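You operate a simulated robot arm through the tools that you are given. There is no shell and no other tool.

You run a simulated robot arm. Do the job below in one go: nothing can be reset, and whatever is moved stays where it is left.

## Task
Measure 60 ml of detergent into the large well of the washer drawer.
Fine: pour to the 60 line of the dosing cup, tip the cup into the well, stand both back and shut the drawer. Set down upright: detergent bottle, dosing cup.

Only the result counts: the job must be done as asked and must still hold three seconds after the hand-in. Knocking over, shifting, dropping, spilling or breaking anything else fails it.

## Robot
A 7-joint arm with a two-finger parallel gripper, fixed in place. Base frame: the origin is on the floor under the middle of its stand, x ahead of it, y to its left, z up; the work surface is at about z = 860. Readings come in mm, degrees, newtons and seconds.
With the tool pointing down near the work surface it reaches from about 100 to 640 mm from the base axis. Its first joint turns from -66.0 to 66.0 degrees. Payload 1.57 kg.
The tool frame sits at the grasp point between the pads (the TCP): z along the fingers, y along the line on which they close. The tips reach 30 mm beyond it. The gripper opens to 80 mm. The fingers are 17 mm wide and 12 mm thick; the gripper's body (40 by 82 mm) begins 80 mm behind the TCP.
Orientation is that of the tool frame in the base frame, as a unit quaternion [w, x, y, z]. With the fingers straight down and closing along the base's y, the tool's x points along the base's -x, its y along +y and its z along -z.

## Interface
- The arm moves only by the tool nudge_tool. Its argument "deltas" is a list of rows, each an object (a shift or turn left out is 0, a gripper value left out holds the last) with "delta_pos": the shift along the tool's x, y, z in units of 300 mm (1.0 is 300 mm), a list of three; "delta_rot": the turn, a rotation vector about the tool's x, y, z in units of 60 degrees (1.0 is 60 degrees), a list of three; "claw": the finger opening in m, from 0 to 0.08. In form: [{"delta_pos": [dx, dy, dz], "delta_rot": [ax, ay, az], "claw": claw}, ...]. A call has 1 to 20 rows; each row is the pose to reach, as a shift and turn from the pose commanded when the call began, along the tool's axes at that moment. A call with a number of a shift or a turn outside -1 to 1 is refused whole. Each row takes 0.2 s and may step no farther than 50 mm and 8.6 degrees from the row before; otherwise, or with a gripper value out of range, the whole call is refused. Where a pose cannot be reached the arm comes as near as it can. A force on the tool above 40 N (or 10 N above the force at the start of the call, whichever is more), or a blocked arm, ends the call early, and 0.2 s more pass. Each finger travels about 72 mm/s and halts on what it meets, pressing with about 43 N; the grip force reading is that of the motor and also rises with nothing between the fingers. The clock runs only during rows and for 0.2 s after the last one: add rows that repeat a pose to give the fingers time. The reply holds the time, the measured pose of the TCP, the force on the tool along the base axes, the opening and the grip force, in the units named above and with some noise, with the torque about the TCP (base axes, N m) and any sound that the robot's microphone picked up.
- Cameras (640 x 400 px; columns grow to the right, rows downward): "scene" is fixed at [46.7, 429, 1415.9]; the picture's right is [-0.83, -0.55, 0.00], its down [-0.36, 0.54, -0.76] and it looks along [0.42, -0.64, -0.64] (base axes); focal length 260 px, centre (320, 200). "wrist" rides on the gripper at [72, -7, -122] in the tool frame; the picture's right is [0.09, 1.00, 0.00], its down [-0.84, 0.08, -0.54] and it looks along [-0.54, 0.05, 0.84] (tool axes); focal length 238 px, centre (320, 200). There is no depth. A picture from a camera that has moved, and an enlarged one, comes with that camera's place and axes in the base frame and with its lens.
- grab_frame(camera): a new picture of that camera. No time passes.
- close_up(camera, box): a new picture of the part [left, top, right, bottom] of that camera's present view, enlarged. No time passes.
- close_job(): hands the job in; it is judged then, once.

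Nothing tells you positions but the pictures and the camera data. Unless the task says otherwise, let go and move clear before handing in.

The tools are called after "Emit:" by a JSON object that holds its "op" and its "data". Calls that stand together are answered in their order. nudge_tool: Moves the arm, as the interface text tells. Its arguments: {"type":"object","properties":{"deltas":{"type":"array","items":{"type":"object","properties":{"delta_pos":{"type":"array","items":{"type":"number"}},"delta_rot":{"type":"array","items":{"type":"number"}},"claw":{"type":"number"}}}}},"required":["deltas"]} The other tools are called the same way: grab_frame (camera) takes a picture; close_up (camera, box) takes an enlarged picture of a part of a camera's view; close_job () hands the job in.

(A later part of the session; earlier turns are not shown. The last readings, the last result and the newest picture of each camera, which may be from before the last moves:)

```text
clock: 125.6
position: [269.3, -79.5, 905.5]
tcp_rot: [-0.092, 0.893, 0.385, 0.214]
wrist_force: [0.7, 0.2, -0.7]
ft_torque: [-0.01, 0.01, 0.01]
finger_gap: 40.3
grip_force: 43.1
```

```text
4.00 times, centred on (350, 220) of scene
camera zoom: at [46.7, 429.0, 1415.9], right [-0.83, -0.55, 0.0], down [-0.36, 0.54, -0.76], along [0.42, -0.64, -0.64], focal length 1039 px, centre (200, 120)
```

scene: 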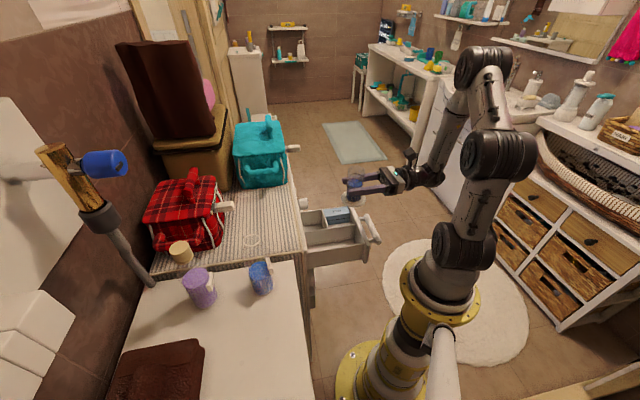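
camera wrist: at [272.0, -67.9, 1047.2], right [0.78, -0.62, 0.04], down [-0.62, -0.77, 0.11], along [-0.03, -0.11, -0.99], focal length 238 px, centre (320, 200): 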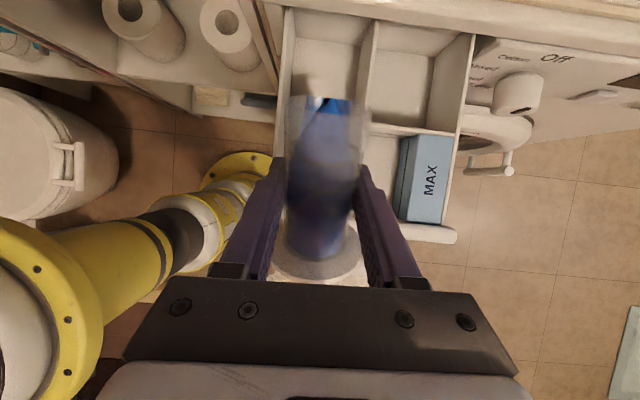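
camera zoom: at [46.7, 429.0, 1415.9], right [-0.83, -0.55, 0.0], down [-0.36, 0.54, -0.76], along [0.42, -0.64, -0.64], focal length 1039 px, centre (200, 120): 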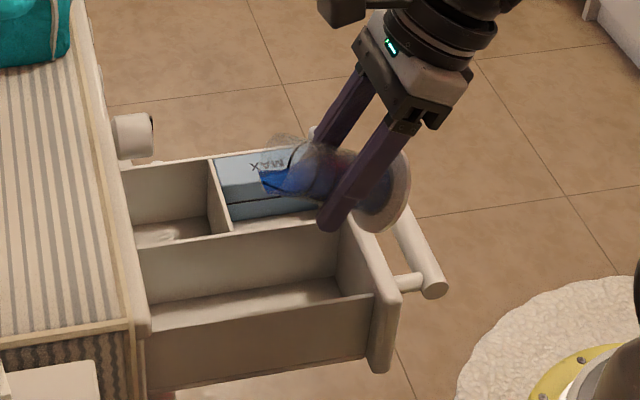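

Emit:
{"op": "nudge_tool", "data": {"deltas": [{"delta_rot": [0, -0.0167, 0]}, {"delta_rot": [0, -0.0333, 0]}, {"delta_rot": [0, -0.05, 0]}, {"delta_rot": [0, -0.0667, 0]}]}}

Emit:
{"op": "close_up", "data": {"camera": "wrist", "box": [240, 0, 480, 200]}}

Emit:
{"op": "close_up", "data": {"camera": "scene", "box": [290, 170, 410, 270]}}

```text
clock: 126.6
position: [269.2, -78.4, 905.5]
tcp_rot: [-0.08, 0.9, 0.388, 0.183]
wrist_force: [1.0, -0.2, -0.7]
ft_torque: [-0.02, 0.0, 0.0]
finger_gap: 40.3
grip_force: 43.0
```

```text
2.00 times, centred on (360, 100) of wrist
camera zoom: at [278.5, -60.5, 1045.8], right [0.78, -0.62, 0.04], down [-0.62, -0.77, 0.17], along [-0.08, -0.16, -0.98], focal length 477 px, centre (240, 400)
```

zoom: 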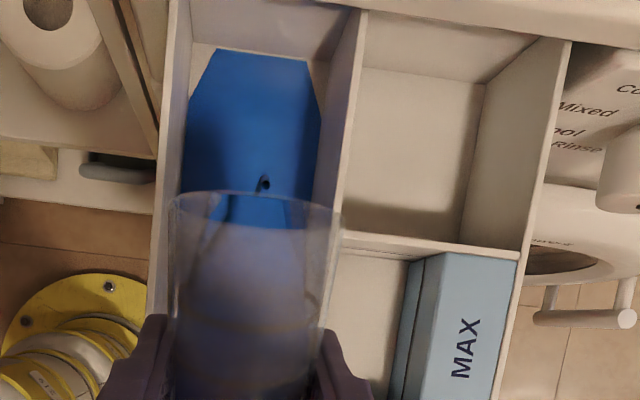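

```text
4.00 times, centred on (350, 220) of scene
camera zoom: at [46.7, 429.0, 1415.9], right [-0.83, -0.55, 0.0], down [-0.36, 0.54, -0.76], along [0.42, -0.64, -0.64], focal length 1039 px, centre (200, 120)
```

zoom: 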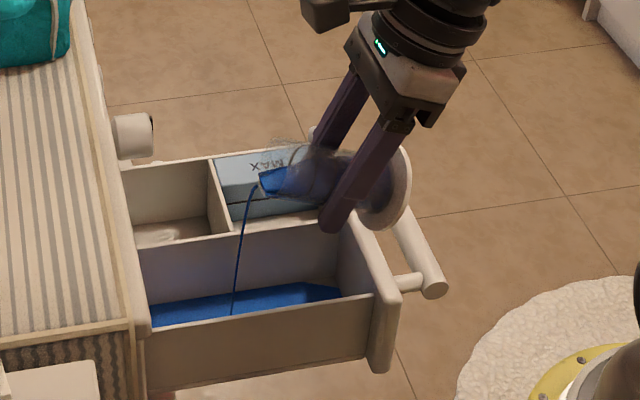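

The stream lands in the large well, which is starting to fill. Continuing the slow tip.

Emit:
{"op": "nudge_tool", "data": {"deltas": [{"delta_rot": [0, -0.01, 0]}, {"delta_rot": [0, -0.02, 0]}, {"delta_rot": [0, -0.03, 0]}, {"delta_rot": [0, -0.04, 0]}, {"delta_rot": [0, -0.05, 0]}, {"delta_rot": [0, -0.06, 0]}, {"delta_rot": [0, -0.07, 0]}, {"delta_rot": [0, -0.08, 0]}]}}

Emit:
{"op": "close_up", "data": {"camera": "wrist", "box": [240, 0, 480, 200]}}

Emit:
{"op": "close_up", "data": {"camera": "scene", "box": [290, 170, 410, 270]}}

```text
clock: 128.4
position: [270.0, -77.3, 904.6]
tcp_rot: [-0.062, 0.907, 0.391, 0.145]
wrist_force: [-0.1, 0.1, -0.5]
ft_torque: [0.03, -0.05, -0.01]
finger_gap: 40.2
grip_force: 43.5
```

```text
2.00 times, centred on (360, 100) of wrist
camera zoom: at [286.7, -51.8, 1043.5], right [0.78, -0.62, 0.03], down [-0.61, -0.75, 0.26], along [-0.14, -0.22, -0.97], focal length 477 px, centre (240, 400)
```

zoom: 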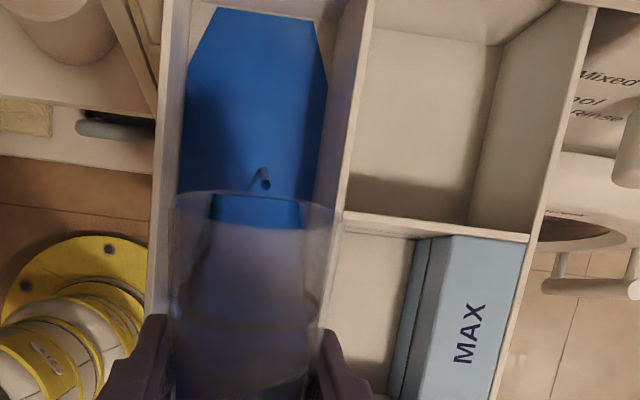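

```text
4.00 times, centred on (350, 220) of scene
camera zoom: at [46.7, 429.0, 1415.9], right [-0.83, -0.55, 0.0], down [-0.36, 0.54, -0.76], along [0.42, -0.64, -0.64], focal length 1039 px, centre (200, 120)
```

zoom: 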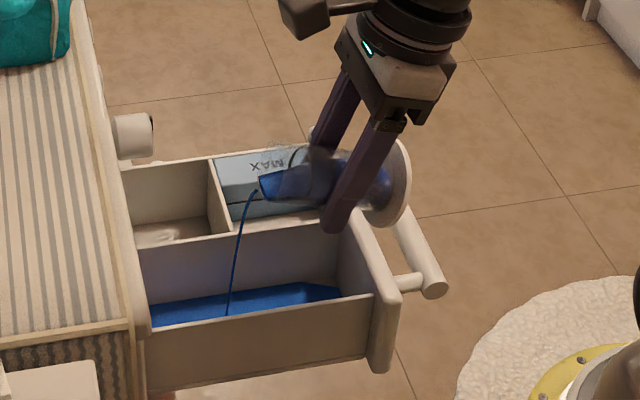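

Going well. Continuing through about 90°.

Emit:
{"op": "nudge_tool", "data": {"deltas": [{"delta_rot": [0, -0.015, 0]}, {"delta_rot": [0, -0.03, 0]}, {"delta_rot": [0, -0.045, 0]}, {"delta_rot": [0, -0.06, 0]}, {"delta_rot": [0, -0.075, 0]}, {"delta_rot": [0, -0.09, 0]}, {"delta_rot": [0, -0.105, 0]}, {"delta_rot": [0, -0.12, 0]}, {"delta_rot": [0, -0.135, 0]}, {"delta_rot": [0, -0.15, 0]}, {"delta_rot": [0, -0.165, 0]}, {"delta_rot": [0, -0.18, 0]}, {"delta_rot": [0, -0.195, 0]}, {"delta_rot": [0, -0.21, 0]}]}}

Emit:
{"op": "close_up", "data": {"camera": "wrist", "box": [240, 0, 480, 200]}}

Emit:
{"op": "close_up", "data": {"camera": "scene", "box": [290, 170, 410, 270]}}

```text
clock: 131.4
position: [269.5, -78.9, 905.7]
tcp_rot: [-0.019, 0.918, 0.395, 0.044]
wrist_force: [-0.2, -0.4, -0.8]
ft_torque: [-0.02, -0.01, 0.0]
finger_gap: 39.9
grip_force: 43.1
```

```text
2.00 times, centred on (360, 100) of wrist
camera zoom: at [307.4, -30.9, 1033.7], right [0.79, -0.62, 0.01], down [-0.55, -0.7, 0.46], along [-0.28, -0.37, -0.89], focal length 477 px, centre (240, 400)
```

zoom: 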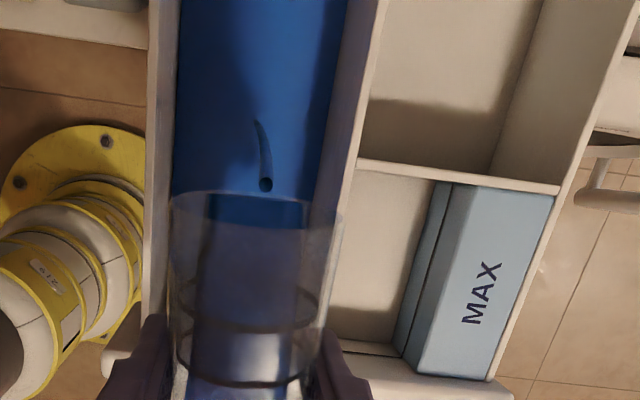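

```text
4.00 times, centred on (350, 220) of scene
camera zoom: at [46.7, 429.0, 1415.9], right [-0.83, -0.55, 0.0], down [-0.36, 0.54, -0.76], along [0.42, -0.64, -0.64], focal length 1039 px, centre (200, 120)
```

zoom: 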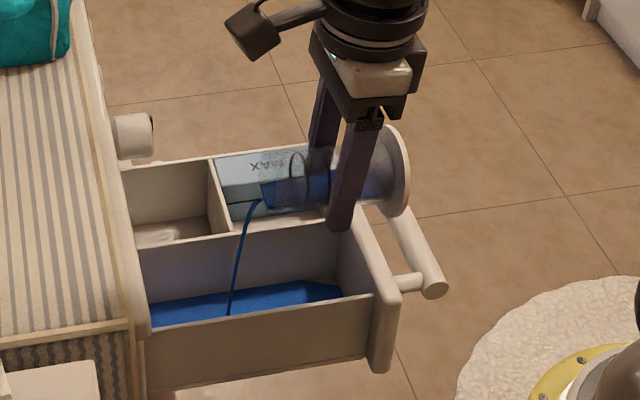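

Emit:
{"op": "nudge_tool", "data": {"deltas": [{"delta_rot": [0, -0.017, 0]}, {"delta_rot": [0, -0.033, 0]}, {"delta_rot": [0, -0.05, 0]}, {"delta_rot": [0, -0.067, 0]}, {"delta_rot": [0, -0.083, 0]}, {"delta_rot": [0, -0.1, 0]}, {"delta_rot": [0, -0.117, 0]}, {"delta_rot": [0, -0.133, 0]}, {"delta_rot": [0, -0.15, 0]}, {"delta_rot": [0, -0.167, 0]}, {"delta_rot": [0, -0.183, 0]}, {"delta_rot": [0, -0.2, 0]}, {"delta_rot": [0, -0.217, 0]}, {"delta_rot": [0, -0.233, 0]}]}}

Emit:
{"op": "close_up", "data": {"camera": "wrist", "box": [240, 0, 480, 240]}}

Emit:
{"op": "close_up", "data": {"camera": "scene", "box": [290, 170, 410, 270]}}

```text
clock: 134.4
position: [268.9, -78.3, 905.4]
tcp_rot: [0.03, 0.916, 0.395, -0.067]
wrist_force: [0.0, -0.7, -0.6]
ft_torque: [0.04, -0.02, 0.0]
finger_gap: 39.8
grip_force: 43.8
```

```text
1.67 times, centred on (360, 120) of wrist
camera zoom: at [326.5, -9.5, 1015.7], right [0.79, -0.62, -0.01], down [-0.46, -0.6, 0.66], along [-0.42, -0.51, -0.75], focal length 397 px, centre (253, 333)
```

zoom: 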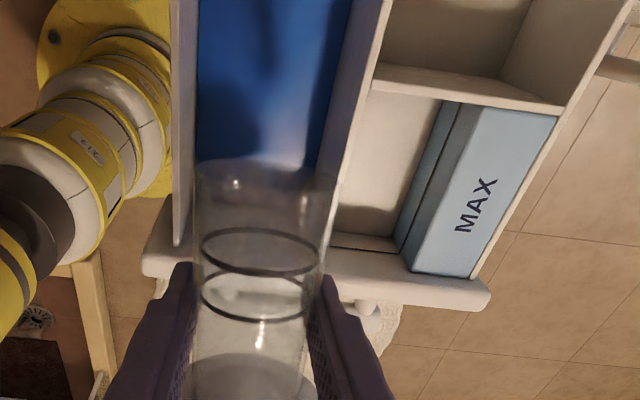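

```text
4.00 times, centred on (350, 220) of scene
camera zoom: at [46.7, 429.0, 1415.9], right [-0.83, -0.55, 0.0], down [-0.36, 0.54, -0.76], along [0.42, -0.64, -0.64], focal length 1039 px, centre (200, 120)
```

zoom: 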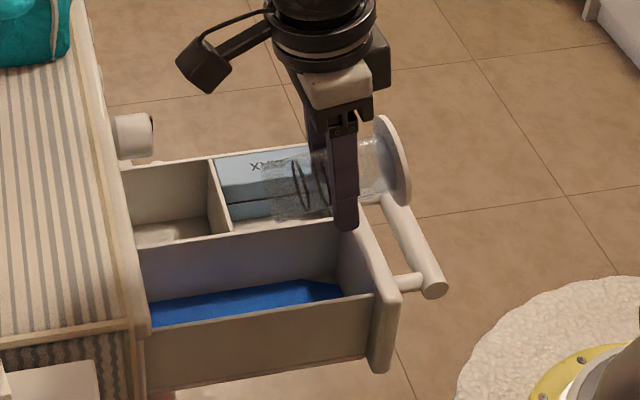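

The cup looks empty. I'll tip further to 120° and hold, to drain the last of it.

Emit:
{"op": "nudge_tool", "data": {"deltas": [{"delta_rot": [0, -0.05, 0]}, {"delta_rot": [0, -0.11, 0]}, {"delta_rot": [0, -0.18, 0]}, {"delta_rot": [0, -0.25, 0]}, {"delta_rot": [0, -0.32, 0]}, {"delta_rot": [0, -0.37, 0]}, {"delta_rot": [0, -0.37, 0]}, {"delta_rot": [0, -0.37, 0]}, {"delta_rot": [0, -0.37, 0]}, {"delta_rot": [0, -0.37, 0]}, {"delta_rot": [0, -0.37, 0]}]}}

Emit:
{"op": "close_up", "data": {"camera": "wrist", "box": [240, 0, 480, 240]}}

Emit:
{"op": "close_up", "data": {"camera": "scene", "box": [290, 170, 410, 270]}}

```text
clock: 136.8
position: [268.0, -78.6, 906.2]
tcp_rot: [0.105, 0.886, 0.381, -0.243]
wrist_force: [-0.4, -0.6, 0.0]
ft_torque: [0.0, 0.01, 0.02]
finger_gap: 39.8
grip_force: 42.6
```

```text
1.67 times, centred on (360, 120) of wrist
camera zoom: at [350.7, 15.8, 974.0], right [0.78, -0.63, -0.05], down [-0.25, -0.38, 0.89], along [-0.58, -0.68, -0.45], focal length 397 px, centre (253, 333)
```

zoom: 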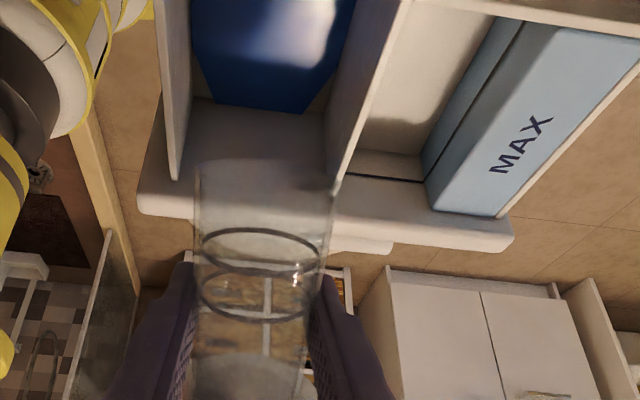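

```text
4.00 times, centred on (350, 220) of scene
camera zoom: at [46.7, 429.0, 1415.9], right [-0.83, -0.55, 0.0], down [-0.36, 0.54, -0.76], along [0.42, -0.64, -0.64], focal length 1039 px, centre (200, 120)
```

zoom: 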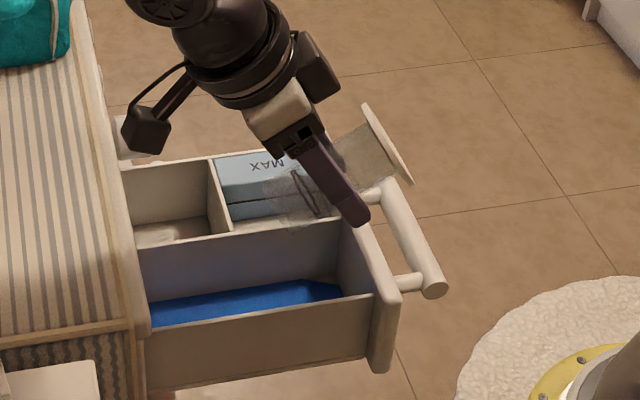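

All of it is in the large well. I'll rise 100 mm and bring the cup back upright.

Emit:
{"op": "nudge_tool", "data": {"deltas": [{"delta_pos": [-0.034, 0, -0.057]}, {"delta_pos": [-0.07, 0, -0.12]}, {"delta_pos": [-0.12, 0, -0.2]}, {"delta_pos": [-0.17, 0, -0.287]}, {"delta_pos": [-0.17, 0, -0.287]}]}}

Emit:
{"op": "nudge_tool", "data": {"deltas": [{"delta_rot": [0, 0.1, 0]}, {"delta_rot": [0, 0.2, 0]}, {"delta_rot": [0, 0.3, 0]}, {"delta_rot": [0, 0.4, 0]}, {"delta_rot": [0, 0.5, 0]}, {"delta_rot": [0, 0.6, 0]}, {"delta_rot": [0, 0.7, 0]}, {"delta_rot": [0, 0.8, 0]}, {"delta_rot": [0, 0.9, 0]}, {"delta_rot": [0, 1.0, 0]}]}}

Emit:
{"op": "nudge_tool", "data": {"deltas": [{"delta_rot": [0, 0.1, 0]}, {"delta_rot": [0, 0.2, 0]}, {"delta_rot": [0, 0.3, 0]}, {"delta_rot": [0, 0.4, 0]}, {"delta_rot": [0, 0.5, 0]}, {"delta_rot": [0, 0.6, 0]}, {"delta_rot": [0, 0.7, 0]}, {"delta_rot": [0, 0.8, 0]}, {"delta_rot": [0, 0.9, 0]}, {"delta_rot": [0, 0.99, 0]}, {"delta_rot": [0, 0.99, 0]}]}}

Emit:
{"op": "grab_frame", "data": {"camera": "wrist"}}

```text
clock: 138.0
position: [270.1, -79.4, 1007.0]
tcp_rot: [0.105, 0.885, 0.382, -0.244]
wrist_force: [-0.7, 0.0, 0.3]
ft_torque: [0.0, 0.01, -0.01]
finger_gap: 39.8
grip_force: 43.6
```

```text
clock: 140.2
position: [268.8, -78.7, 1005.9]
tcp_rot: [-0.099, 0.888, 0.383, 0.234]
wrist_force: [0.4, -0.3, -0.9]
ft_torque: [0.02, 0.01, 0.02]
finger_gap: 39.7
grip_force: 42.9
```

```text
clock: 142.6
position: [270.3, -77.9, 1004.7]
tcp_rot: [-0.277, 0.656, 0.283, 0.642]
wrist_force: [0.2, 0.8, -1.3]
ft_torque: [-0.01, -0.02, 0.02]
finger_gap: 39.9
grip_force: 43.3
```

```text
taken
camera wrist: at [184.1, -161.4, 1080.2], right [0.73, -0.68, 0.09], down [-0.33, -0.46, -0.83], along [0.61, 0.57, -0.56], focal length 238 px, centre (320, 200)
```

wrist: 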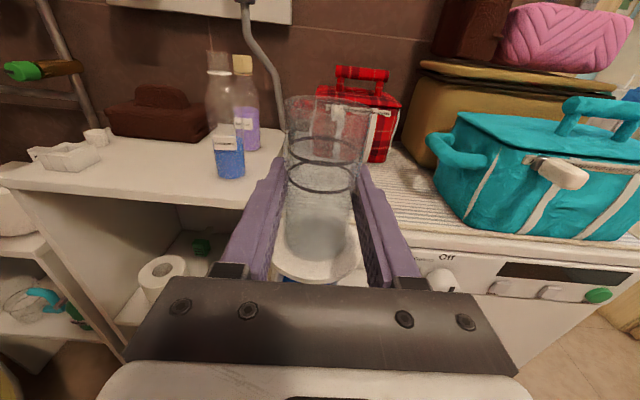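

The cup is upright and empty. Carrying it back toward the counter.

Emit:
{"op": "nudge_tool", "data": {"deltas": [{"delta_pos": [0, -0.03, 0.02], "delta_rot": [0.01, 0.02, 0]}, {"delta_pos": [0, -0.1, 0.065], "delta_rot": [0.033, 0.02, 0]}, {"delta_pos": [0, -0.18, 0.117], "delta_rot": [0.059, 0.02, 0]}, {"delta_pos": [0, -0.27, 0.176], "delta_rot": [0.088, 0.02, 0]}, {"delta_pos": [0, -0.36, 0.234], "delta_rot": [0.118, 0.02, 0]}, {"delta_pos": [0, -0.45, 0.293], "delta_rot": [0.147, 0.02, 0]}, {"delta_pos": [0, -0.54, 0.351], "delta_rot": [0.177, 0.02, 0]}, {"delta_pos": [0, -0.63, 0.41], "delta_rot": [0.206, 0.02, 0]}, {"delta_pos": [0, -0.72, 0.468], "delta_rot": [0.236, 0.02, 0]}, {"delta_pos": [0, -0.79, 0.514], "delta_rot": [0.259, 0.02, 0]}, {"delta_pos": [0, -0.83, 0.54], "delta_rot": [0.272, 0.02, 0]}, {"delta_pos": [0, -0.83, 0.54], "delta_rot": [0.272, 0.02, 0]}]}}

Emit:
{"op": "grab_frame", "data": {"camera": "wrist"}}

Emit:
{"op": "close_up", "data": {"camera": "scene", "box": [290, 180, 410, 280]}}

```text
clock: 145.2
position: [200.3, 210.3, 1002.0]
tcp_rot: [-0.371, 0.604, 0.368, 0.602]
wrist_force: [0.7, -0.1, 0.1]
ft_torque: [0.02, -0.01, 0.01]
finger_gap: 39.7
grip_force: 42.8
```

```text
taken
camera wrist: at [140.0, 104.2, 1074.3], right [0.89, -0.45, 0.09], down [-0.18, -0.52, -0.84], along [0.43, 0.73, -0.54], focal length 238 px, centre (320, 200)
```

wrist: 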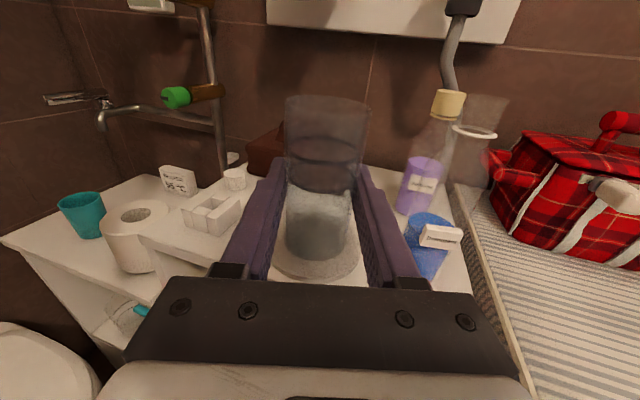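

```text
4.00 times, centred on (350, 230) of scene
camera zoom: at [46.7, 429.0, 1415.9], right [-0.83, -0.55, 0.0], down [-0.36, 0.54, -0.76], along [0.42, -0.64, -0.64], focal length 1039 px, centre (200, 80)
```

zoom: 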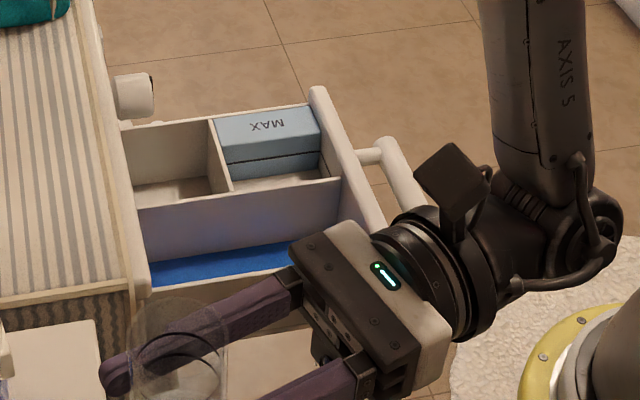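

Moving forward to the cup's original place and lowering it.

Emit:
{"op": "nudge_tool", "data": {"deltas": [{"delta_pos": [0, 0, 0.05]}, {"delta_pos": [0, 0, 0.12]}, {"delta_pos": [0, -0.002, 0.19]}, {"delta_pos": [0, -0.004, 0.26]}, {"delta_pos": [0, -0.005, 0.32]}, {"delta_pos": [0, -0.005, 0.343]}, {"delta_pos": [-0.05, -0.005, 0.343]}, {"delta_pos": [-0.12, -0.005, 0.343]}, {"delta_pos": [-0.19, -0.005, 0.343]}, {"delta_pos": [-0.25, -0.005, 0.343]}, {"delta_pos": [-0.29, -0.005, 0.343]}, {"delta_pos": [-0.305, -0.005, 0.343]}, {"delta_pos": [-0.305, -0.005, 0.343]}]}}

Emit:
{"op": "close_up", "data": {"camera": "scene", "box": [200, 260, 340, 390]}}

```text
clock: 148.0
position: [244.4, 303.4, 911.2]
tcp_rot: [-0.369, 0.604, 0.368, 0.603]
wrist_force: [0.4, -0.3, -1.2]
ft_torque: [-0.02, 0.0, 0.0]
finger_gap: 39.7
grip_force: 43.2
```

```text
3.08 times, centred on (270, 325) of scene
camera zoom: at [46.7, 429.0, 1415.9], right [-0.83, -0.55, 0.0], down [-0.36, 0.54, -0.76], along [0.42, -0.64, -0.64], focal length 799 px, centre (474, -185)
```

zoom: 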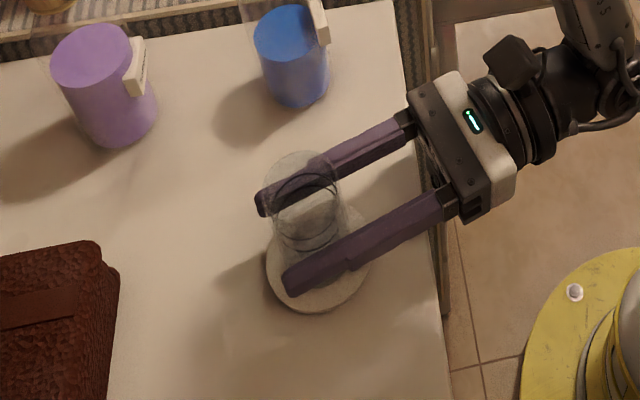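

Emit:
{"op": "nudge_tool", "data": {"deltas": [{"delta_pos": [-0.005, 0, 0]}, {"delta_pos": [-0.01, 0, 0]}, {"delta_pos": [-0.013, 0, 0]}, {"delta_pos": [-0.013, 0, 0]}]}}

Emit:
{"op": "nudge_tool", "data": {"deltas": [{"delta_pos": [-0.0025, 0, 0]}, {"delta_pos": [-0.005, 0, 0]}, {"delta_pos": [-0.005, 0, 0]}]}}

```text
clock: 149.0
position: [245.9, 302.4, 906.6]
tcp_rot: [-0.37, 0.604, 0.368, 0.602]
wrist_force: [0.4, 0.6, -0.6]
ft_torque: [0.03, 0.03, 0.0]
finger_gap: 40.1
grip_force: 43.1
```

```text
clock: 149.8
position: [245.9, 302.7, 906.3]
tcp_rot: [-0.371, 0.603, 0.368, 0.604]
wrist_force: [0.5, 1.2, 7.4]
ft_torque: [-0.14, -0.04, -0.01]
finger_gap: 39.7
grip_force: 42.9
```

The cup is down. Opening and backing straight out.

Emit:
{"op": "nudge_tool", "data": {"deltas": [{"delta_pos": [0.002, 0, 0], "claw": 0.044}, {"delta_pos": [0.002, 0, 0], "claw": 0.055}, {"delta_pos": [0.002, 0, 0], "claw": 0.07}, {"delta_pos": [0.002, 0, 0], "claw": 0.08}, {"delta_pos": [0.002, 0, 0], "claw": 0.08}]}}

Emit:
{"op": "nudge_tool", "data": {"deltas": [{"delta_pos": [0, 0, -0.05]}, {"delta_pos": [0, 0, -0.12]}, {"delta_pos": [0, 0, -0.2]}, {"delta_pos": [0, 0, -0.29]}, {"delta_pos": [0, 0, -0.38]}, {"delta_pos": [0, 0, -0.42]}, {"delta_pos": [0, 0, -0.42]}]}}

Emit:
{"op": "grab_frame", "data": {"camera": "wrist"}}

Emit:
{"op": "grab_frame", "data": {"camera": "scene"}}

```text
clock: 151.0
position: [243.8, 302.2, 906.2]
tcp_rot: [-0.37, 0.603, 0.369, 0.602]
wrist_force: [-1.1, -0.2, -0.3]
ft_torque: [-0.01, 0.02, 0.02]
finger_gap: 80.1
grip_force: 0.1
```

```text
clock: 152.6
position: [196.2, 190.2, 910.5]
tcp_rot: [-0.363, 0.592, 0.377, 0.613]
wrist_force: [-0.1, 0.1, -0.7]
ft_torque: [0.01, -0.01, 0.0]
finger_gap: 80.1
grip_force: 0.1
```

```text
taken
camera wrist: at [133.9, 85.0, 980.3], right [0.88, -0.45, 0.12], down [-0.15, -0.52, -0.84], along [0.44, 0.73, -0.53], focal length 238 px, centre (320, 200)
```

wrist: 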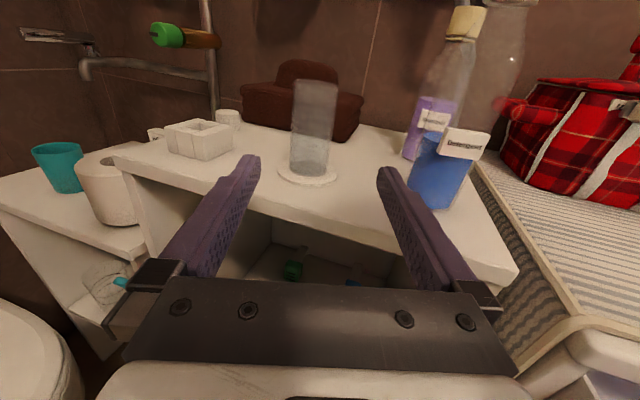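

```text
taken
```

scene: 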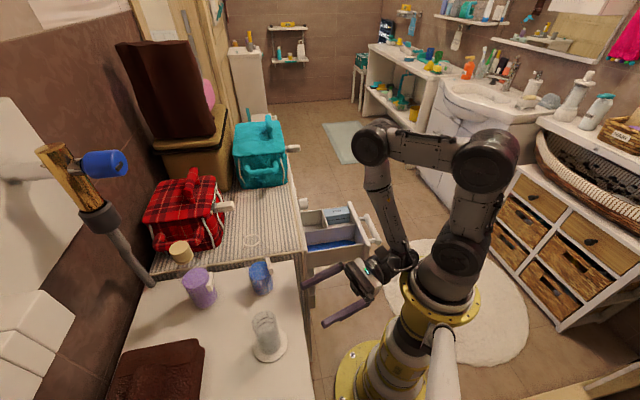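

The cup stands upright and empty. Before shutting the drawer I want one more independent check of the dose. I'll go back to the pose of my first close look at the bottle and compare its level.

Emit:
{"op": "nudge_tool", "data": {"deltas": [{"delta_pos": [0.015, 0.043, 0.003], "delta_rot": [-0.07, 0, 0]}, {"delta_pos": [0.03, 0.087, 0.006], "delta_rot": [-0.14, 0, 0]}, {"delta_pos": [0.045, 0.13, 0.009], "delta_rot": [-0.21, 0, 0]}, {"delta_pos": [0.06, 0.173, 0.012], "delta_rot": [-0.28, 0, 0]}, {"delta_pos": [0.075, 0.217, 0.015], "delta_rot": [-0.35, 0, 0]}, {"delta_pos": [0.087, 0.26, 0.018], "delta_rot": [-0.405, 0, 0.03]}, {"delta_pos": [0.087, 0.26, 0.018], "delta_rot": [-0.405, 0, 0.03]}]}}

Emit:
{"op": "close_up", "data": {"camera": "wrist", "box": [120, 0, 380, 240]}}

Emit:
{"op": "grab_frame", "data": {"camera": "wrist"}}

```text
clock: 154.2
position: [258.7, 160.7, 930.8]
tcp_rot: [-0.244, 0.675, 0.223, 0.66]
wrist_force: [0.5, 0.7, -0.5]
ft_torque: [0.0, 0.01, 0.0]
finger_gap: 80.1
grip_force: 0.0
```

```text
1.67 times, centred on (250, 120) of wrist
camera zoom: at [163.1, 88.5, 1004.9], right [0.62, -0.78, 0.06], down [-0.4, -0.38, -0.83], along [0.67, 0.5, -0.55], focal length 397 px, centre (437, 333)
```

zoom: 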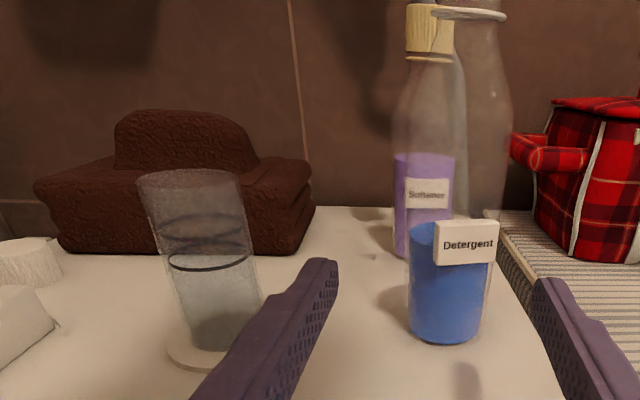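

```text
taken
camera wrist: at [163.1, 88.5, 1004.9], right [0.62, -0.78, 0.06], down [-0.4, -0.38, -0.83], along [0.67, 0.5, -0.55], focal length 238 px, centre (320, 200)
```

wrist: 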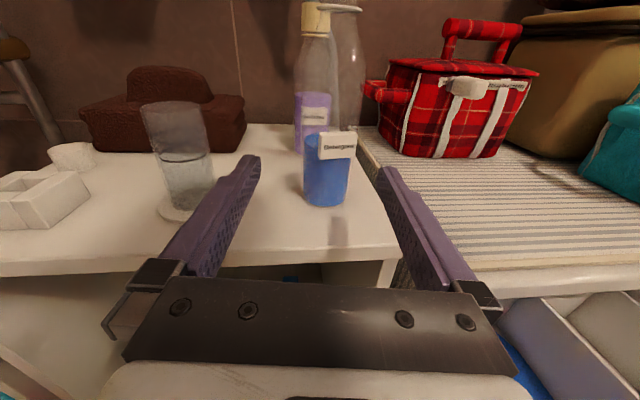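

Emit:
{"op": "close_up", "data": {"camera": "wrist", "box": [290, 110, 370, 215]}}

Emit:
{"op": "close_up", "data": {"camera": "wrist", "box": [135, 90, 225, 225]}}

Emit:
{"op": "close_up", "data": {"camera": "scene", "box": [248, 300, 292, 362]}}

```text
3.81 times, centred on (330, 162) of wrist
camera zoom: at [163.1, 88.5, 1004.9], right [0.62, -0.78, 0.06], down [-0.4, -0.38, -0.83], along [0.67, 0.5, -0.55], focal length 908 px, centre (282, 343)
```

zoom: 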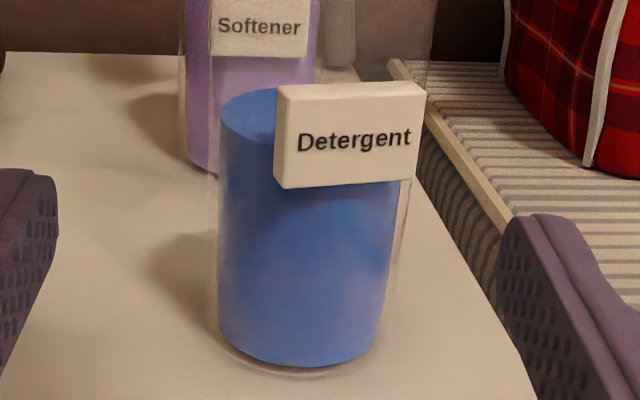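

```text
2.96 times, centred on (180, 158) of wrist
camera zoom: at [163.1, 88.5, 1004.9], right [0.62, -0.78, 0.06], down [-0.4, -0.38, -0.83], along [0.67, 0.5, -0.55], focal length 706 px, centre (735, 326)
```

zoom: 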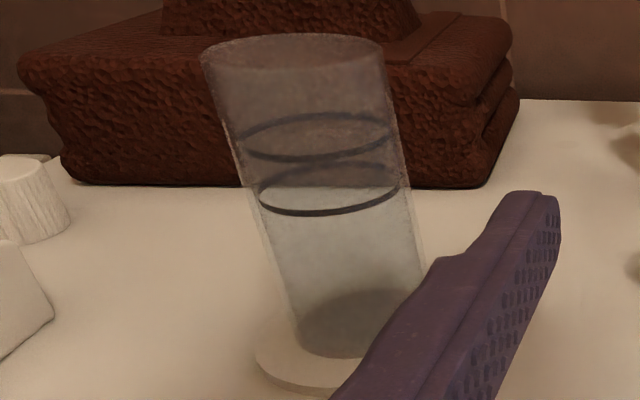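

```text
6.45 times, centred on (270, 331) of scene
camera zoom: at [46.7, 429.0, 1415.9], right [-0.83, -0.55, 0.0], down [-0.36, 0.54, -0.76], along [0.42, -0.64, -0.64], focal length 1676 px, centre (643, -645)
```

zoom: 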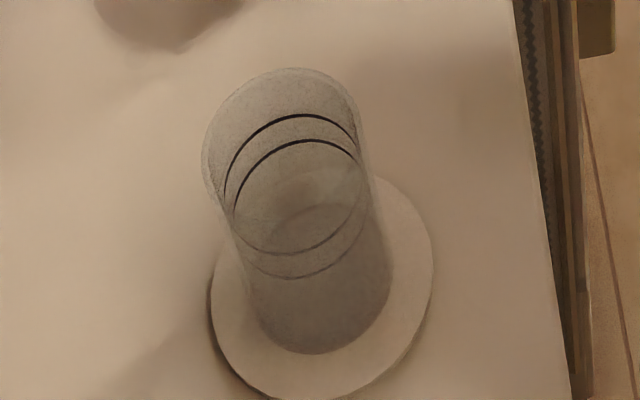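

The level change and ring spacing agree best with rings at 60 and 80 ml, so the dose stands. Next is shutting the drawer. I'll rise, close the fingers, and move over the drawer with the tool pointing down to look at its front panel and handle.

Emit:
{"op": "nudge_tool", "data": {"deltas": [{"delta_pos": [0.1, 0, -0.02], "claw": 0.04}, {"delta_pos": [0.2, 0.02, -0.06], "claw": 0.02}, {"delta_pos": [0.27, 0.1, -0.12], "claw": 0.0}, {"delta_pos": [0.27, 0.2, -0.2]}, {"delta_pos": [0.27, 0.31, -0.28]}, {"delta_pos": [0.27, 0.42, -0.36]}, {"delta_pos": [0.27, 0.53, -0.43]}, {"delta_pos": [0.27, 0.64, -0.47]}, {"delta_pos": [0.27, 0.66, -0.48]}]}}

Emit:
{"op": "grab_frame", "data": {"camera": "scene"}}

```text
clock: 156.2
position: [281.9, -82.8, 1006.7]
tcp_rot: [-0.244, 0.674, 0.223, 0.66]
wrist_force: [0.6, -0.3, 0.3]
ft_torque: [0.03, -0.01, 0.0]
finger_gap: 0.1
grip_force: 20.8
out of reach, approached as far as the arm can: row 8, 9
```

```text
taken
```

scene: 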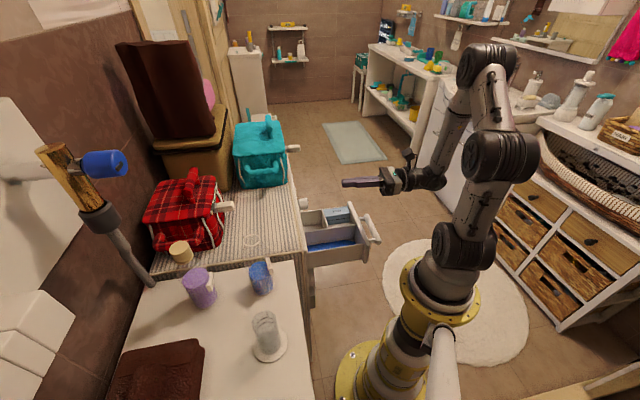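

Emit:
{"op": "nudge_tool", "data": {"deltas": [{"delta_rot": [0, -0.125, 0]}, {"delta_rot": [0, -0.25, 0]}, {"delta_rot": [0, -0.375, 0]}, {"delta_rot": [0, -0.5, 0]}, {"delta_rot": [0, -0.625, 0]}, {"delta_rot": [0, -0.75, 0]}, {"delta_rot": [0, -0.875, 0]}, {"delta_rot": [0, -0.99, 0]}]}}

Emit:
{"op": "nudge_tool", "data": {"deltas": [{"delta_rot": [0, -0.125, 0]}, {"delta_rot": [0, -0.25, 0]}, {"delta_rot": [0, -0.375, 0]}, {"delta_rot": [0, -0.5, 0]}, {"delta_rot": [0, -0.5, 0]}]}}

Emit:
{"op": "grab_frame", "data": {"camera": "wrist"}}

```text
clock: 158.0
position: [282.7, -82.0, 1007.2]
tcp_rot: [-0.101, 0.913, 0.316, 0.239]
wrist_force: [0.3, 0.5, 0.0]
ft_torque: [-0.02, 0.02, -0.01]
finger_gap: 0.0
grip_force: 21.2
```

```text
clock: 159.2
position: [282.9, -82.6, 1006.7]
tcp_rot: [-0.015, 0.944, 0.331, -0.005]
wrist_force: [0.5, 0.1, 0.7]
ft_torque: [0.0, -0.02, -0.02]
finger_gap: 0.1
grip_force: 20.6
```

```text
taken
camera wrist: at [337.9, -34.6, 1129.7], right [0.69, -0.72, -0.03], down [-0.59, -0.6, 0.54], along [-0.41, -0.35, -0.84], focal length 238 px, centre (320, 200)
```

wrist: 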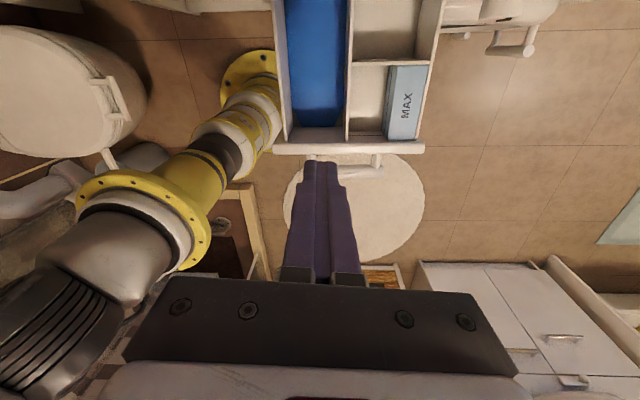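

Emit:
{"op": "close_up", "data": {"camera": "wrist", "box": [260, 40, 450, 200]}}

Emit:
{"op": "close_up", "data": {"camera": "scene", "box": [295, 180, 395, 280]}}

```text
2.50 times, centred on (355, 120) of wrist
camera zoom: at [337.9, -34.6, 1129.7], right [0.69, -0.72, -0.03], down [-0.59, -0.6, 0.54], along [-0.41, -0.35, -0.84], focal length 596 px, centre (232, 400)
```

zoom: 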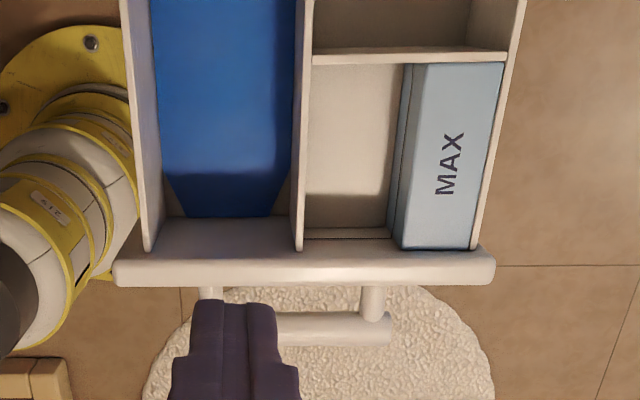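

```text
4.00 times, centred on (345, 230) of scene
camera zoom: at [46.7, 429.0, 1415.9], right [-0.83, -0.55, 0.0], down [-0.36, 0.54, -0.76], along [0.42, -0.64, -0.64], focal length 1039 px, centre (220, 80)
```

zoom: 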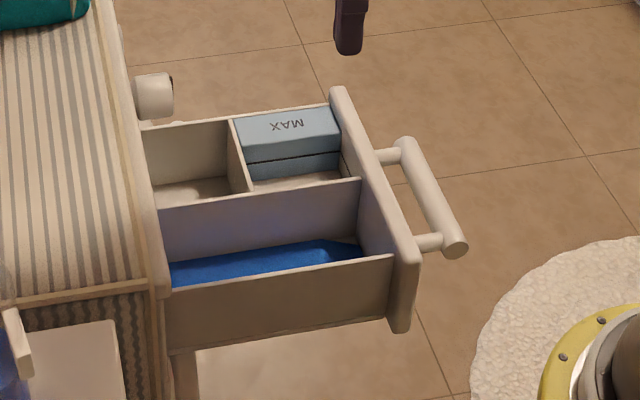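

I can see the front panel (top at z≈833, front face at about 92 mm along the closing direction) and the handle bar in front and below. I'll bring the closed fingers to just in front of the panel's centre, above the gap behind the handle.

Emit:
{"op": "nudge_tool", "data": {"deltas": [{"delta_pos": [-0.05, 0.03, 0.05], "delta_rot": [0, 0, -0.03]}, {"delta_pos": [-0.1, 0.06, 0.11], "delta_rot": [0, 0, -0.06]}, {"delta_pos": [-0.15, 0.085, 0.17], "delta_rot": [0, 0, -0.09]}, {"delta_pos": [-0.2, 0.11, 0.23], "delta_rot": [0, 0, -0.115]}, {"delta_pos": [-0.217, 0.116, 0.257], "delta_rot": [0, 0, -0.115]}, {"delta_pos": [-0.217, 0.116, 0.257], "delta_rot": [0, 0, -0.115]}]}}

Emit:
{"op": "grab_frame", "data": {"camera": "wrist"}}

Emit:
{"op": "close_up", "data": {"camera": "scene", "box": [295, 160, 415, 280]}}

```text
clock: 160.6
position: [252.0, -148.6, 931.2]
tcp_rot: [-0.016, 0.922, 0.387, -0.004]
wrist_force: [1.2, 0.3, -0.1]
ft_torque: [0.0, 0.01, 0.0]
finger_gap: 0.0
grip_force: 21.5
```

```text
taken
camera wrist: at [301.1, -95.5, 1053.3], right [0.77, -0.63, -0.03], down [-0.52, -0.67, 0.53], along [-0.36, -0.4, -0.84], focal length 238 px, centre (320, 200)
```

wrist: 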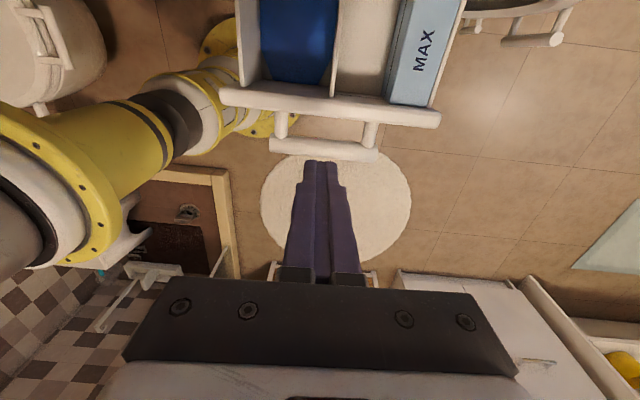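

```text
3.33 times, centred on (355, 220) of scene
camera zoom: at [46.7, 429.0, 1415.9], right [-0.83, -0.55, 0.0], down [-0.36, 0.54, -0.76], along [0.42, -0.64, -0.64], focal length 866 px, centre (203, 133)
```

zoom: 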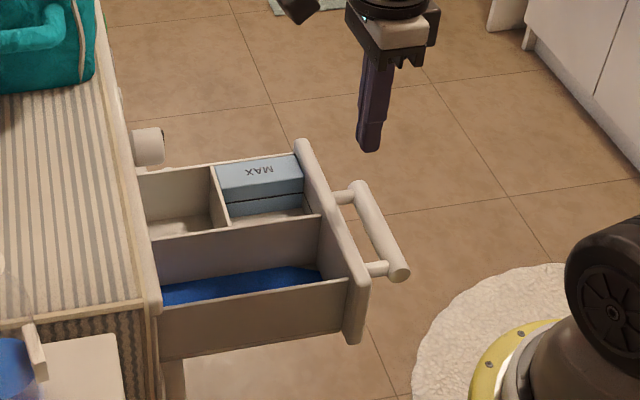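

The fingertips will come down in the gap between the handle bar and the panel. Descending there.

Emit:
{"op": "nudge_tool", "data": {"deltas": [{"delta_pos": [0, 0, 0.08]}, {"delta_pos": [0, 0, 0.16]}, {"delta_pos": [0, 0, 0.24]}, {"delta_pos": [0, 0, 0.31]}, {"delta_pos": [0, 0, 0.36]}, {"delta_pos": [0, 0, 0.36]}]}}

Emit:
{"op": "grab_frame", "data": {"camera": "wrist"}}

Emit:
{"op": "close_up", "data": {"camera": "scene", "box": [295, 160, 415, 280]}}

```text
clock: 162.0
position: [248.5, -145.3, 821.3]
tcp_rot: [-0.016, 0.922, 0.386, -0.005]
wrist_force: [-0.3, -0.3, -0.1]
ft_torque: [0.04, 0.05, 0.01]
finger_gap: 0.0
grip_force: 21.2
```

```text
taken
camera wrist: at [298.1, -92.4, 943.8], right [0.77, -0.63, -0.03], down [-0.52, -0.67, 0.53], along [-0.36, -0.4, -0.84], focal length 238 px, centre (320, 200)
```

wrist: 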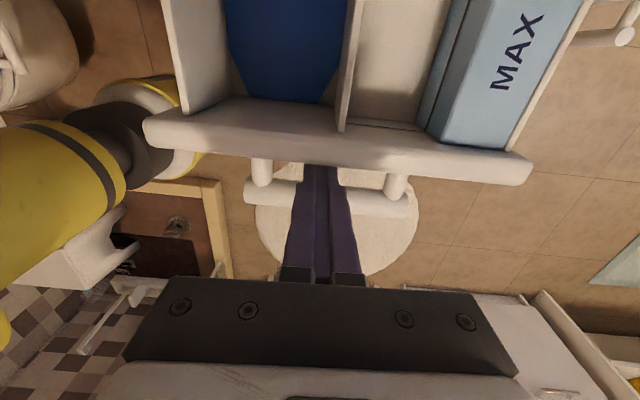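

```text
3.33 times, centred on (355, 220) of scene
camera zoom: at [46.7, 429.0, 1415.9], right [-0.83, -0.55, 0.0], down [-0.36, 0.54, -0.76], along [0.42, -0.64, -0.64], focal length 866 px, centre (203, 133)
```

zoom: 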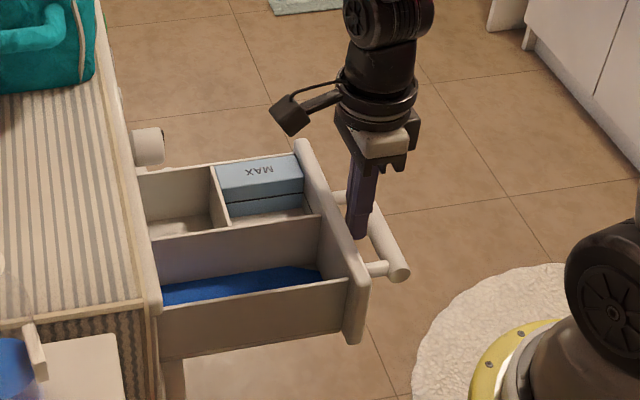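

The fingers are in place with no contact. Pushing the panel slowly inward.

Emit:
{"op": "nudge_tool", "data": {"deltas": [{"delta_pos": [0.015, 0, 0]}, {"delta_pos": [0.03, 0, 0]}, {"delta_pos": [0.045, 0, 0]}, {"delta_pos": [0.06, 0, 0]}, {"delta_pos": [0.08, 0, 0]}, {"delta_pos": [0.1, 0, 0]}, {"delta_pos": [0.125, 0, 0]}, {"delta_pos": [0.15, 0, 0]}]}}

Emit:
{"op": "grab_frame", "data": {"camera": "wrist"}}

Emit:
{"op": "close_up", "data": {"camera": "scene", "box": [295, 160, 415, 280]}}

```text
clock: 163.8
position: [281.3, -113.2, 821.1]
tcp_rot: [-0.017, 0.922, 0.387, -0.004]
wrist_force: [-0.9, -0.5, -0.9]
ft_torque: [-0.05, 0.03, -0.05]
finger_gap: 0.0
grip_force: 21.8
```

```text
taken
camera wrist: at [329.6, -60.2, 943.8], right [0.78, -0.63, -0.03], down [-0.52, -0.67, 0.53], along [-0.36, -0.4, -0.84], focal length 238 px, centre (320, 200)
```

wrist: 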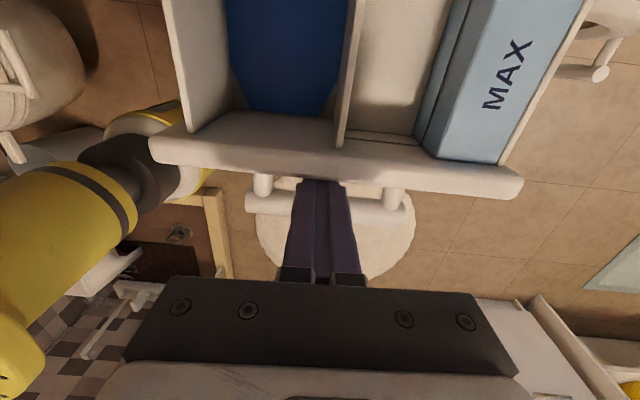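

```text
3.33 times, centred on (355, 220) of scene
camera zoom: at [46.7, 429.0, 1416.0], right [-0.83, -0.55, 0.0], down [-0.36, 0.54, -0.76], along [0.42, -0.64, -0.64], focal length 866 px, centre (203, 133)
```

zoom: 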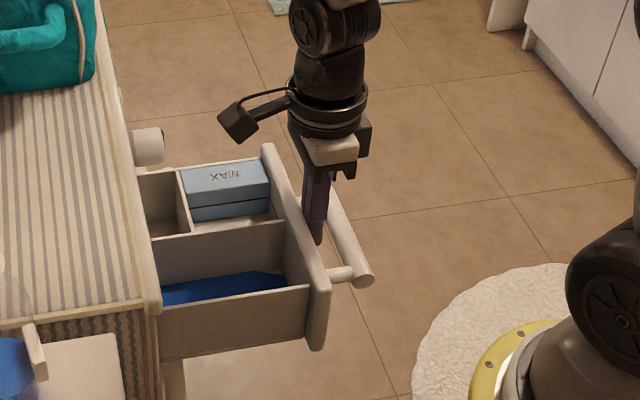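

The drawer slides freely. Continuing at the same slow pace.

Emit:
{"op": "nudge_tool", "data": {"deltas": [{"delta_pos": [0.025, 0, 0]}, {"delta_pos": [0.05, 0, 0]}, {"delta_pos": [0.075, 0, 0]}, {"delta_pos": [0.1, 0, 0]}, {"delta_pos": [0.125, 0, 0]}, {"delta_pos": [0.15, 0, 0]}, {"delta_pos": [0.175, 0, 0]}, {"delta_pos": [0.2, 0, 0]}, {"delta_pos": [0.22, 0, 0]}, {"delta_pos": [0.24, 0, 0]}]}}

Emit:
{"op": "grab_frame", "data": {"camera": "wrist"}}

Emit:
{"op": "close_up", "data": {"camera": "scene", "box": [275, 160, 395, 280]}}

```text
clock: 166.0
position: [331.6, -61.7, 822.5]
tcp_rot: [-0.016, 0.922, 0.387, -0.004]
wrist_force: [-1.1, -0.2, -0.3]
ft_torque: [-0.01, 0.01, -0.02]
finger_gap: 0.0
grip_force: 21.3
```

```text
taken
camera wrist: at [380.6, -8.7, 944.1], right [0.77, -0.63, -0.03], down [-0.52, -0.67, 0.53], along [-0.36, -0.4, -0.84], focal length 238 px, centre (320, 200)
```

wrist: 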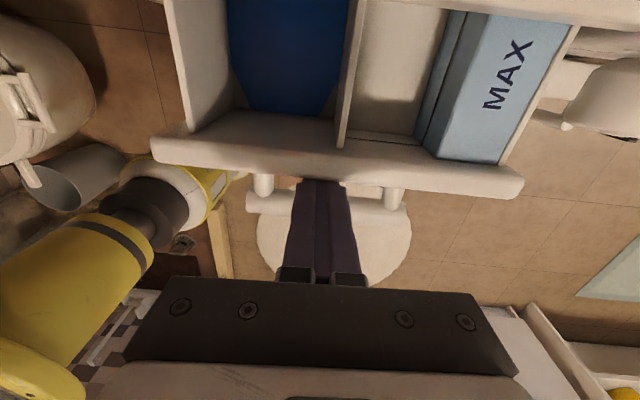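

```text
3.33 times, centred on (335, 220) of scene
camera zoom: at [46.7, 429.0, 1416.0], right [-0.83, -0.55, 0.0], down [-0.36, 0.54, -0.76], along [0.42, -0.64, -0.64], focal length 866 px, centre (270, 133)
```

zoom: 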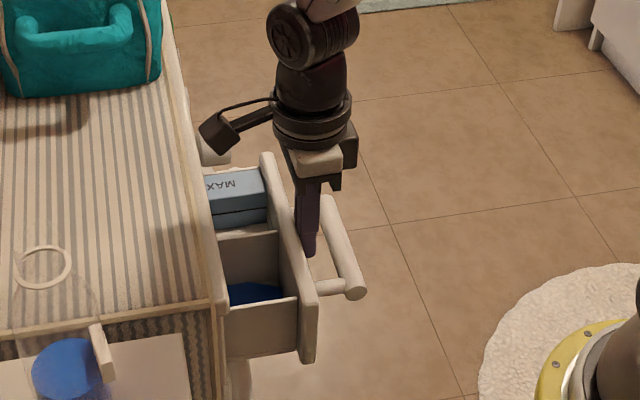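

Emit:
{"op": "nudge_tool", "data": {"deltas": [{"delta_pos": [0.022, 0, 0]}, {"delta_pos": [0.044, 0, 0]}, {"delta_pos": [0.066, 0, 0]}, {"delta_pos": [0.088, 0, 0]}, {"delta_pos": [0.11, 0, 0]}, {"delta_pos": [0.13, 0, 0]}, {"delta_pos": [0.15, 0, 0]}]}}

Emit:
{"op": "grab_frame", "data": {"camera": "wrist"}}

Emit:
{"op": "close_up", "data": {"camera": "scene", "box": [265, 160, 385, 280]}}

```text
clock: 167.6
position: [363.4, -29.6, 821.8]
tcp_rot: [-0.015, 0.922, 0.386, -0.004]
wrist_force: [0.1, -1.0, 0.5]
ft_torque: [-0.04, 0.03, 0.01]
finger_gap: 0.0
grip_force: 21.5
```

```text
taken
camera wrist: at [411.5, 23.2, 944.1], right [0.77, -0.63, -0.03], down [-0.52, -0.67, 0.53], along [-0.36, -0.4, -0.84], focal length 238 px, centre (320, 200)
```

wrist: 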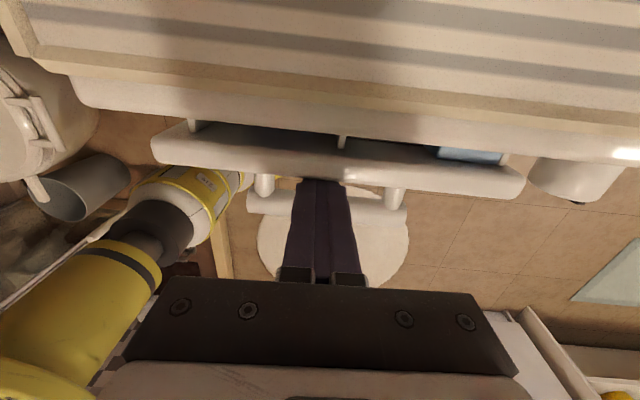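

```text
3.33 times, centred on (325, 220) of scene
camera zoom: at [46.7, 429.0, 1416.0], right [-0.83, -0.55, 0.0], down [-0.36, 0.54, -0.76], along [0.42, -0.64, -0.64], focal length 866 px, centre (303, 133)
```

zoom: 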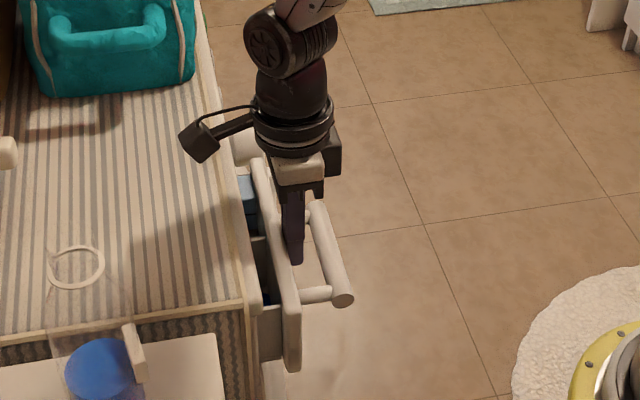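

About 15–20 mm remain. Finishing slowly.

Emit:
{"op": "nudge_tool", "data": {"deltas": [{"delta_pos": [0.01, 0, 0]}, {"delta_pos": [0.02, 0, 0]}, {"delta_pos": [0.03, 0, 0]}, {"delta_pos": [0.04, 0, 0]}, {"delta_pos": [0.048, 0, 0]}]}}

Emit:
{"op": "close_up", "data": {"camera": "wrist", "box": [120, 70, 560, 240]}}

Emit:
{"op": "close_up", "data": {"camera": "scene", "box": [265, 170, 365, 280]}}

```text
clock: 168.8
position: [371.3, -18.7, 822.3]
tcp_rot: [-0.016, 0.922, 0.387, -0.004]
wrist_force: [-0.3, -0.5, 0.2]
ft_torque: [-0.01, 0.04, 0.0]
finger_gap: 0.2
grip_force: 20.9
```

```text
1.45 times, centred on (340, 155) of wrist
camera zoom: at [421.6, 33.0, 944.9], right [0.77, -0.63, -0.03], down [-0.52, -0.67, 0.53], along [-0.36, -0.4, -0.84], focal length 347 px, centre (291, 266)
```

zoom: 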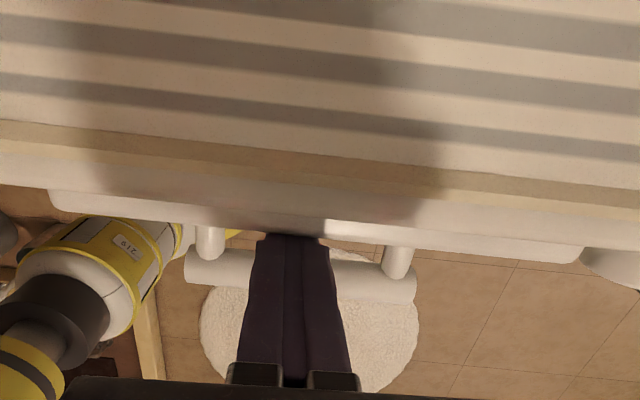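

```text
3.64 times, centred on (315, 225) of scene
camera zoom: at [46.7, 429.0, 1416.0], right [-0.83, -0.55, 0.0], down [-0.36, 0.54, -0.76], along [0.42, -0.64, -0.64], focal length 945 px, centre (338, 109)
```

zoom: 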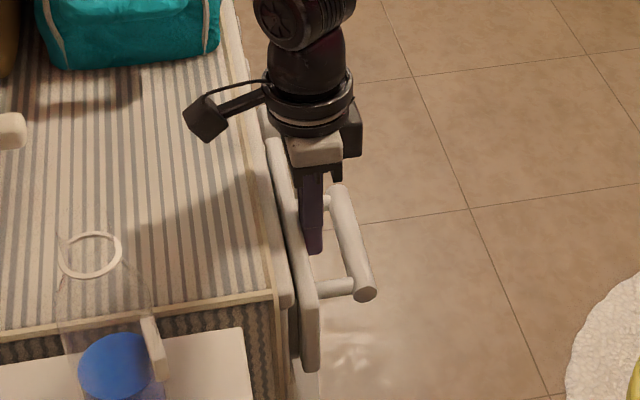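

Emit:
{"op": "nudge_tool", "data": {"deltas": [{"delta_pos": [0.008, 0, 0]}, {"delta_pos": [0.016, 0, 0]}, {"delta_pos": [0.024, 0, 0]}, {"delta_pos": [0.032, 0, 0]}]}}

Emit:
{"op": "close_up", "data": {"camera": "scene", "box": [265, 170, 365, 280]}}

```text
clock: 169.8
position: [381.0, -13.4, 823.0]
tcp_rot: [-0.017, 0.922, 0.387, -0.003]
wrist_force: [-0.2, -0.3, -1.3]
ft_torque: [-0.03, 0.02, -0.01]
finger_gap: 0.0
grip_force: 20.8
```

```text
3.64 times, centred on (315, 225) of scene
camera zoom: at [46.7, 429.0, 1416.0], right [-0.83, -0.55, 0.0], down [-0.36, 0.54, -0.76], along [0.42, -0.64, -0.64], focal length 945 px, centre (338, 109)
```

zoom: 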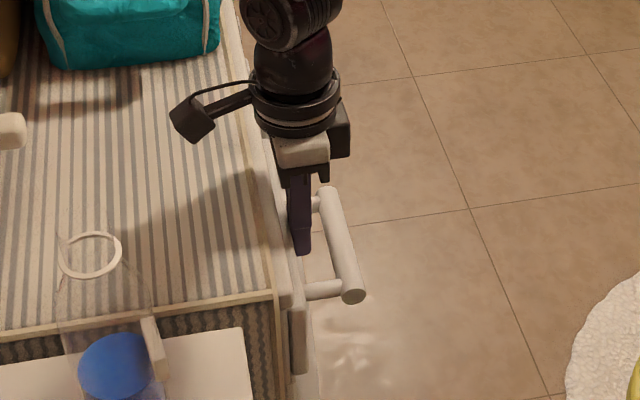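

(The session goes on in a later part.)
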